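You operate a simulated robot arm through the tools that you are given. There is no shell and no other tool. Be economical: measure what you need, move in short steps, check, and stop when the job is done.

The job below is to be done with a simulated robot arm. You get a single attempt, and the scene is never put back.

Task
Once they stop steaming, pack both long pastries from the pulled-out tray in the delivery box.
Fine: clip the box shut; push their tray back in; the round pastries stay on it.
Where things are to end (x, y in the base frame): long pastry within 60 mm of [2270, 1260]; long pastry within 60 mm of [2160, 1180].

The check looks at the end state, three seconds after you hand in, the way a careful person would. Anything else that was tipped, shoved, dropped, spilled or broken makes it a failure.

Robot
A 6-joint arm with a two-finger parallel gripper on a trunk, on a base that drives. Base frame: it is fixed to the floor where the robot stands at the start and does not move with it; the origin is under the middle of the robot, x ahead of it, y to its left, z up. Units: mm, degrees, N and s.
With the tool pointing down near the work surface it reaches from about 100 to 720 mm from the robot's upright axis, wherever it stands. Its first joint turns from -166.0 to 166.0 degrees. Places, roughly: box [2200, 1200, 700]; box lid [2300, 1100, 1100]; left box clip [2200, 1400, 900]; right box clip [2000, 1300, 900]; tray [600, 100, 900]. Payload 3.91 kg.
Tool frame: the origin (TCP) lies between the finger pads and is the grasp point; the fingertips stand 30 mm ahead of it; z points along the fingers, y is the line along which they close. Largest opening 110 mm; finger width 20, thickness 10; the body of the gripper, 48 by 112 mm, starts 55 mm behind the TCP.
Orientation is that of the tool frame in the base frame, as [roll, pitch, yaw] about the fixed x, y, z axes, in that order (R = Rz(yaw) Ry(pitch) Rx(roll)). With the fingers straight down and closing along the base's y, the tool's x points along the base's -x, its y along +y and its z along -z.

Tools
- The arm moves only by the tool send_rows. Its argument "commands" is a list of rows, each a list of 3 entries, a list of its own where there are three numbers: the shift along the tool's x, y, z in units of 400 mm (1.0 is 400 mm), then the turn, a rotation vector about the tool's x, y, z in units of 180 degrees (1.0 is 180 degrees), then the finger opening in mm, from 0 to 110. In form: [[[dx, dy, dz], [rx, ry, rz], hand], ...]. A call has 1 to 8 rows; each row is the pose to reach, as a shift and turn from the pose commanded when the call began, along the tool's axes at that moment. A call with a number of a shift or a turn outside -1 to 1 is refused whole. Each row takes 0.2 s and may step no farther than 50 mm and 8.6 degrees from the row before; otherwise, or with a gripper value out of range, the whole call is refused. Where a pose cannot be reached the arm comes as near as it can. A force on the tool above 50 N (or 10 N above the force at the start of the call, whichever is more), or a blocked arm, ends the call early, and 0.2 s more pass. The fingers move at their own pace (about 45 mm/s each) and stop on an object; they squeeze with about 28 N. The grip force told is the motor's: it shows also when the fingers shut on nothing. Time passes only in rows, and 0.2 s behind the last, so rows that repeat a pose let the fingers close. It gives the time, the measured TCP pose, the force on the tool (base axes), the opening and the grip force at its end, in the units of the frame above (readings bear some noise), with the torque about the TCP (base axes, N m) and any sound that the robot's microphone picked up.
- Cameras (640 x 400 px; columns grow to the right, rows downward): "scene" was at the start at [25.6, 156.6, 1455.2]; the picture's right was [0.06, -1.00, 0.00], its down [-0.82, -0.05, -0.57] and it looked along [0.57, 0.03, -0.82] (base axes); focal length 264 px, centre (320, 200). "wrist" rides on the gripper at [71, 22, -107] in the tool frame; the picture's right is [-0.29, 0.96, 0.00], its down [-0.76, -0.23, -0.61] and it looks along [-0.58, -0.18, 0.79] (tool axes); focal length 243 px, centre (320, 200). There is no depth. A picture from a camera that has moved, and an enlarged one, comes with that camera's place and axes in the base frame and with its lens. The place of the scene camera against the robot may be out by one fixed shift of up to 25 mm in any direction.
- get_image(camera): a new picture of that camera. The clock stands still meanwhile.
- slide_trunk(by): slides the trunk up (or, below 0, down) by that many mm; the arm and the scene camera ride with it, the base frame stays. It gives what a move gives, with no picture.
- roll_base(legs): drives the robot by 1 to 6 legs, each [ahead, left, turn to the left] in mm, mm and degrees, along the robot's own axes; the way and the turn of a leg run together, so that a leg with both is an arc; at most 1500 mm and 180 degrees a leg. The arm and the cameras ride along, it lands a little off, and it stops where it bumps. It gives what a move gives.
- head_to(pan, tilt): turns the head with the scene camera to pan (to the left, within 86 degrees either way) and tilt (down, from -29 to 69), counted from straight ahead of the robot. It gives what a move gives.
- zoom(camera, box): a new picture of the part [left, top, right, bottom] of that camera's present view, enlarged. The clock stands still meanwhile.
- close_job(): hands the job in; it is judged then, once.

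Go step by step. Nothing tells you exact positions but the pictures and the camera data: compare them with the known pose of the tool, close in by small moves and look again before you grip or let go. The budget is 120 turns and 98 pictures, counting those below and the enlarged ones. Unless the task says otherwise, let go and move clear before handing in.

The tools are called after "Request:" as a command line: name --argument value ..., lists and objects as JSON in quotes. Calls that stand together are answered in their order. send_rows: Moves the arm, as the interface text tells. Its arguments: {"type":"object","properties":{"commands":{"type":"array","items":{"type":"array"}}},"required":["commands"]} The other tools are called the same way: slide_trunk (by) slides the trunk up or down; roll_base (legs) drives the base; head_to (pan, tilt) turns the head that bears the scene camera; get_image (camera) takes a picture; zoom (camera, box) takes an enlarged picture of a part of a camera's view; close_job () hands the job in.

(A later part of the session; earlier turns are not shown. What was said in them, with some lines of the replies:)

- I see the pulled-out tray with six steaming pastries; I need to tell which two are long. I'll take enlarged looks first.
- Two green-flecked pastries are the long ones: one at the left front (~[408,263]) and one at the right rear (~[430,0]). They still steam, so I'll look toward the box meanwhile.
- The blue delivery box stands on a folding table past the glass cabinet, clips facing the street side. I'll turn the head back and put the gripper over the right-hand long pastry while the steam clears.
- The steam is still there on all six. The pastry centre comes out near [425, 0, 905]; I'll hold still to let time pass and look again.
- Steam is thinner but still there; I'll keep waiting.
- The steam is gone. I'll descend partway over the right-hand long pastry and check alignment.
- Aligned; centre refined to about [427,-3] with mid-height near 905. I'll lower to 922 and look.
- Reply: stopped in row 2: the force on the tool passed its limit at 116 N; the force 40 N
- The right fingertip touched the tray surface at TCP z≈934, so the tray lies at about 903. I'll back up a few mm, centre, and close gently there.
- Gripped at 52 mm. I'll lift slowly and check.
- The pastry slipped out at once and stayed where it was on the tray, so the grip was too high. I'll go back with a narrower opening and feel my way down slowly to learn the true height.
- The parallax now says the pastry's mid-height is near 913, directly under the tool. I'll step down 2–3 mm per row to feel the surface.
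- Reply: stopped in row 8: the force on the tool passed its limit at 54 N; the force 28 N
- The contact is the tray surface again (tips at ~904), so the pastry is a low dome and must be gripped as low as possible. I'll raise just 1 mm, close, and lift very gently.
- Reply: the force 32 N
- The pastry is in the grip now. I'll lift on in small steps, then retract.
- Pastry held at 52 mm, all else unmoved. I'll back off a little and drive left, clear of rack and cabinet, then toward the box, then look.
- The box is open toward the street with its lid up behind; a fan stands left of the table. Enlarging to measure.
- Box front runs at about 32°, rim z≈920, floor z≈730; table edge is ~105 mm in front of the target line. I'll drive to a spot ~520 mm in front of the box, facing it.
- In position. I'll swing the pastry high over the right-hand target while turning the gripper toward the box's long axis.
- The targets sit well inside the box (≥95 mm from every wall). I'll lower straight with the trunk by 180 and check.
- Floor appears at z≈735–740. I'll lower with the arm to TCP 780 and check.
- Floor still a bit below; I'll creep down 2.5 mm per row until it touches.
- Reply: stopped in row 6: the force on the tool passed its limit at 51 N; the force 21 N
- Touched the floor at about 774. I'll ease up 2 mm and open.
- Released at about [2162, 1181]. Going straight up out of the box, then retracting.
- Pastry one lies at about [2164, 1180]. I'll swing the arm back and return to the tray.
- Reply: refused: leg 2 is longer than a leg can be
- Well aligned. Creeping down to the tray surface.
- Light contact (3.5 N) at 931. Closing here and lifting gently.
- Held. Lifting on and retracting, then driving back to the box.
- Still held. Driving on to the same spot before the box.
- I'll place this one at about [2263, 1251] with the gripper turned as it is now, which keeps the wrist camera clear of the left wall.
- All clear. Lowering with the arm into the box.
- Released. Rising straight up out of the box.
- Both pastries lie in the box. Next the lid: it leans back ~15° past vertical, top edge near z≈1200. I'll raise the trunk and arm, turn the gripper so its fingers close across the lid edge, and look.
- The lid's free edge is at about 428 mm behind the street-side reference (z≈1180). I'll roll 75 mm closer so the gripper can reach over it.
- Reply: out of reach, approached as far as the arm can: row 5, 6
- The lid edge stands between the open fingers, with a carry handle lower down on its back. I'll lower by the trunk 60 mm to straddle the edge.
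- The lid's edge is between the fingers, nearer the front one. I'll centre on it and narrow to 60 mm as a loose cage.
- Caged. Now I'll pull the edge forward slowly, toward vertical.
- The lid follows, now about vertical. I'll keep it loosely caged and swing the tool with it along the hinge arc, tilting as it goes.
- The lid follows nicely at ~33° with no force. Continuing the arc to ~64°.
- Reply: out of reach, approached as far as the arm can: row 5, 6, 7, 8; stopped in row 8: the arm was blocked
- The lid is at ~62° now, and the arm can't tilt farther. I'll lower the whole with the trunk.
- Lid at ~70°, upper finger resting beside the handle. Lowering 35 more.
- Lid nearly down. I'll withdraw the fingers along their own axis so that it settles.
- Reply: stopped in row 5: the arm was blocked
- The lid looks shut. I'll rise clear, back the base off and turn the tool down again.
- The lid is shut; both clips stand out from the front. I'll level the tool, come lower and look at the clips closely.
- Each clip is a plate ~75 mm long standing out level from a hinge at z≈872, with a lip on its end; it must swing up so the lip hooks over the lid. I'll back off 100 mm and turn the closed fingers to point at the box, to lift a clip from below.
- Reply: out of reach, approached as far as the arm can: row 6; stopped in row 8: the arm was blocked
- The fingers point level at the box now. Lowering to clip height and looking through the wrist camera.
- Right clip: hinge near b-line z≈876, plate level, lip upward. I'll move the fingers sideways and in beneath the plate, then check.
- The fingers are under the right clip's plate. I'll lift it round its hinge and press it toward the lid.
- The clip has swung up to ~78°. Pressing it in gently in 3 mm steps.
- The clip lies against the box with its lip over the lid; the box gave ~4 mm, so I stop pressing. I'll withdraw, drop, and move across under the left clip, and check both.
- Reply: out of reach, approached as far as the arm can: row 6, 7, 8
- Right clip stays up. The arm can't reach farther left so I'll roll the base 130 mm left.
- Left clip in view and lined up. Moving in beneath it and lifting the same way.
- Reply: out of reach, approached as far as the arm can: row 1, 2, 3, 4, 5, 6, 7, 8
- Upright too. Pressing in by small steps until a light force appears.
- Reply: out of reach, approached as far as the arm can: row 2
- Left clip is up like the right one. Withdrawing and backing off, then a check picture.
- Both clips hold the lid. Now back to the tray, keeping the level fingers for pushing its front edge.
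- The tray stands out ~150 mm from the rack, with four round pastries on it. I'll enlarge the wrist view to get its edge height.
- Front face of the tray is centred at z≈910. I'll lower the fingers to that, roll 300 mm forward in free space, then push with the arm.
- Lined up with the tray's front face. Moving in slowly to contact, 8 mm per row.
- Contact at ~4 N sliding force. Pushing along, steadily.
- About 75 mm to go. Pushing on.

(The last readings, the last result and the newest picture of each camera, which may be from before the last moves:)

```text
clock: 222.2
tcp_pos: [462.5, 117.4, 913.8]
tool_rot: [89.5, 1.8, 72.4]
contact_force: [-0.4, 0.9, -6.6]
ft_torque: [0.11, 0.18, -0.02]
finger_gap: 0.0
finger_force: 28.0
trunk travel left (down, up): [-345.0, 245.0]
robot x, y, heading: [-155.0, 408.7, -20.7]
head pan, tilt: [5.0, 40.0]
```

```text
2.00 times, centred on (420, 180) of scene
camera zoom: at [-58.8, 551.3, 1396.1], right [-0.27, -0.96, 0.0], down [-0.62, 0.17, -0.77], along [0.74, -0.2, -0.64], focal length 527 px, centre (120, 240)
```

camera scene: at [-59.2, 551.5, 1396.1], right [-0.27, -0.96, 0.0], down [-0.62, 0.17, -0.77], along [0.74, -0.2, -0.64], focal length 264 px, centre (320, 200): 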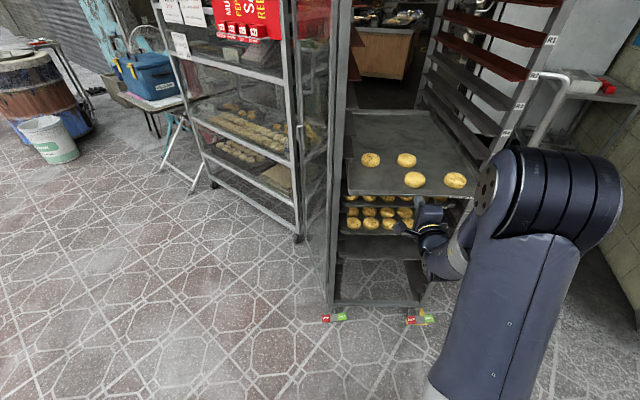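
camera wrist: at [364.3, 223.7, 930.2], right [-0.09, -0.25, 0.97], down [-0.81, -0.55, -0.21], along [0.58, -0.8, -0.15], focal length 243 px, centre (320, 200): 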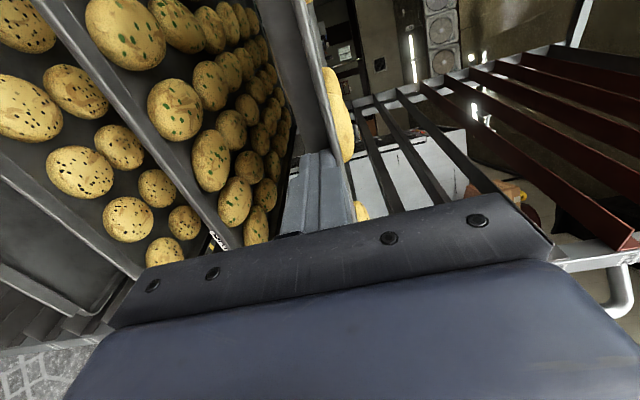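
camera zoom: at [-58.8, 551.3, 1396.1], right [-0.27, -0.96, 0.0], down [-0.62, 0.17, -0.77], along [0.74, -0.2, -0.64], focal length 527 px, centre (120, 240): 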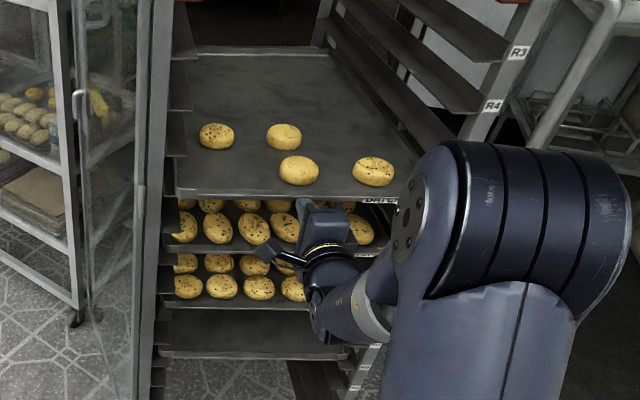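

Nearly flush with the lower trays, perhaps ~15–20 mm to go. Pushing on in small steps.

Request:
send_rows --commands '[[[0, 0, 0.009], [0, 0, 0], 0], [[0, 0, 0.018], [0, 0, 0], 0], [[0, 0, 0.027], [0, 0, 0], 0], [[0, 0, 0.036], [0, 0, 0], 0], [[0, 0, 0.045], [0, 0, 0], 0]]'

```text
clock: 223.4
tcp_pos: [479.9, 111.0, 913.4]
tool_rot: [89.6, 1.8, 72.5]
contact_force: [-1.1, 0.4, -6.3]
ft_torque: [0.13, 0.19, 0.01]
finger_gap: 0.0
finger_force: 28.1
trunk travel left (down, up): [-345.0, 245.0]
robot x, y, heading: [-153.4, 407.1, -20.4]
head pan, tilt: [5.0, 40.0]
```

Request:
send_rows --commands '[[[0, 0, 0.008], [0, 0, 0], 0], [[0, 0, 0.016], [0, 0, 0], 0], [[0, 0, 0.024], [0, 0, 0], 0], [[0, 0, 0.032], [0, 0, 0], 0]]'

Request:
zoom --camera "scene" --box '[310, 80, 530, 280]'

```text
clock: 224.4
tcp_pos: [492.6, 107.3, 913.2]
tool_rot: [89.5, 1.7, 72.5]
contact_force: [-1.3, 0.3, -6.2]
ft_torque: [0.11, 0.17, 0.03]
finger_gap: 0.1
finger_force: 28.5
trunk travel left (down, up): [-345.0, 245.0]
robot x, y, heading: [-150.9, 409.5, -20.2]
head pan, tilt: [5.0, 40.0]
```

```text
2.00 times, centred on (420, 180) of scene
camera zoom: at [-58.8, 551.3, 1396.1], right [-0.27, -0.96, 0.0], down [-0.62, 0.17, -0.77], along [0.74, -0.2, -0.64], focal length 527 px, centre (120, 240)
```

zoom: 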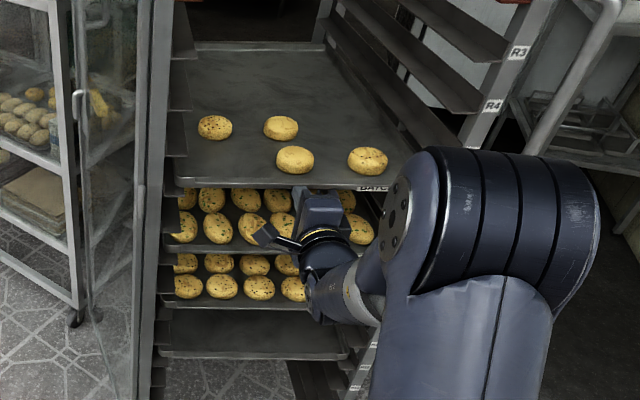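

Within about 10 mm of the others' fronts. A last short push.

Request:
send_rows --commands '[[[0, 0, 0.008], [0, 0, 0], 0], [[0, 0, 0.016], [0, 0, 0], 0], [[0, 0, 0.024], [0, 0, 0], 0], [[0, 0, 0.03], [0, 0, 0], 0]]'

```text
clock: 225.4
tcp_pos: [504.4, 101.9, 914.2]
tool_rot: [89.5, 1.7, 72.7]
contact_force: [-2.3, 1.0, -7.1]
ft_torque: [0.1, 0.14, 0.0]
finger_gap: 0.1
finger_force: 27.9
trunk travel left (down, up): [-345.0, 245.0]
robot x, y, heading: [-149.7, 412.7, -20.5]
head pan, tilt: [5.0, 40.0]
```

Request:
send_rows --commands '[[[0, 0, 0.008], [0, 0, 0], 0], [[0, 0, 0.016], [0, 0, 0], 0], [[0, 0, 0.024], [0, 0, 0], 0], [[0, 0, 0.03], [0, 0, 0], 0]]'

Request:
zoom --camera "scene" --box '[310, 80, 530, 280]'

```text
clock: 226.2
tcp_pos: [509.1, 105.9, 912.0]
tool_rot: [89.9, 1.6, 72.9]
contact_force: [-22.5, 11.6, 0.5]
ft_torque: [0.1, 0.01, 0.24]
finger_gap: 0.1
finger_force: 27.7
trunk travel left (down, up): [-345.0, 245.0]
robot x, y, heading: [-153.6, 409.8, -20.4]
head pan, tilt: [5.0, 40.0]
stopped in row 3: the force on the tool passed its limit at 54 N (the readings are from after the stop); the commanded pose is now the measured one
```

```text
2.00 times, centred on (420, 180) of scene
camera zoom: at [-62.6, 553.5, 1396.3], right [-0.26, -0.96, 0.0], down [-0.62, 0.17, -0.77], along [0.74, -0.2, -0.64], focal length 527 px, centre (120, 240)
```

zoom: 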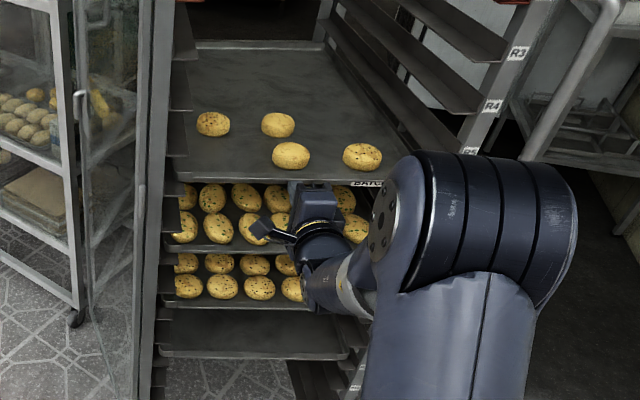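

The tray reached its stop with the four round pastries still on it. Withdrawing the fingers and backing away.

Request:
send_rows --commands '[[[0, 0, -0.03], [0, 0, 0], 0], [[0, 0, -0.1], [0, 0, 0], 0], [[0, 0, -0.2], [0, 0, 0], 0], [[0, 0, -0.3], [0, 0, 0], 0], [[0, 0, -0.4], [0, 0, 0], 0]]'

Request:
roll_base --legs '[[-250, 0, 0]]'

Request:
get_image --camera "scene"

```text
clock: 227.4
tcp_pos: [359.8, 151.4, 913.3]
tool_rot: [89.8, 1.7, 72.8]
contact_force: [-1.0, 0.7, 0.2]
ft_torque: [-0.01, 0.0, 0.0]
finger_gap: 0.2
finger_force: 27.3
trunk travel left (down, up): [-345.0, 245.0]
robot x, y, heading: [-151.5, 409.7, -20.1]
head pan, tilt: [5.0, 40.0]
```

```text
clock: 229.2
tcp_pos: [125.8, 238.4, 913.2]
tool_rot: [89.8, 1.7, 72.8]
contact_force: [-0.2, 0.6, 0.7]
ft_torque: [0.02, 0.0, 0.02]
finger_gap: 0.2
finger_force: 28.0
trunk travel left (down, up): [-345.0, 245.0]
robot x, y, heading: [-383.1, 497.2, -20.7]
head pan, tilt: [5.0, 40.0]
```

```text
0 pictures are left
camera scene: at [-293.9, 638.8, 1396.1], right [-0.26, -0.96, 0.0], down [-0.62, 0.17, -0.77], along [0.74, -0.2, -0.64], focal length 264 px, centre (320, 200)
```

scene: 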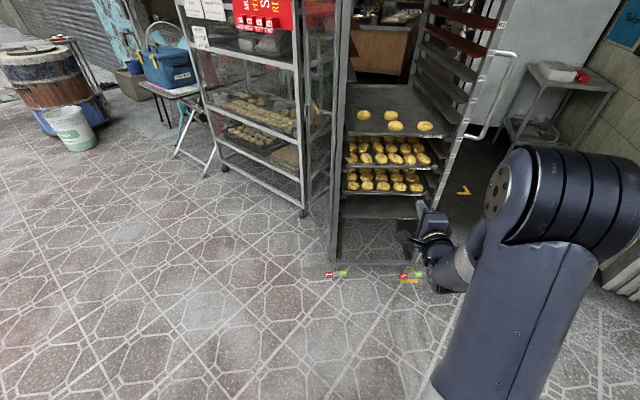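

Tray is in with its round pastries on it, the box is shut with both clips up, and the arm is clear. Handing in.

Request:
close_job

```text
The job is handed in.
```

I handed in the job with both long pastries in the delivery box. When last seen they were at about [2164, 1180] and [2263, 1249], and neither was steaming when I picked it up.

- **Box:** The lid is down and both clips are swung up with their lips over it. I felt no click. The box slid about 5 mm while I pressed the right clip; I took no later fix on the pastries.
- **Tray:** It is pushed back to its stop with all four round pastries still on it.
- **First grasp:** The first long pastry slipped on my first try, but it stayed on the tray and I picked it up on the second.
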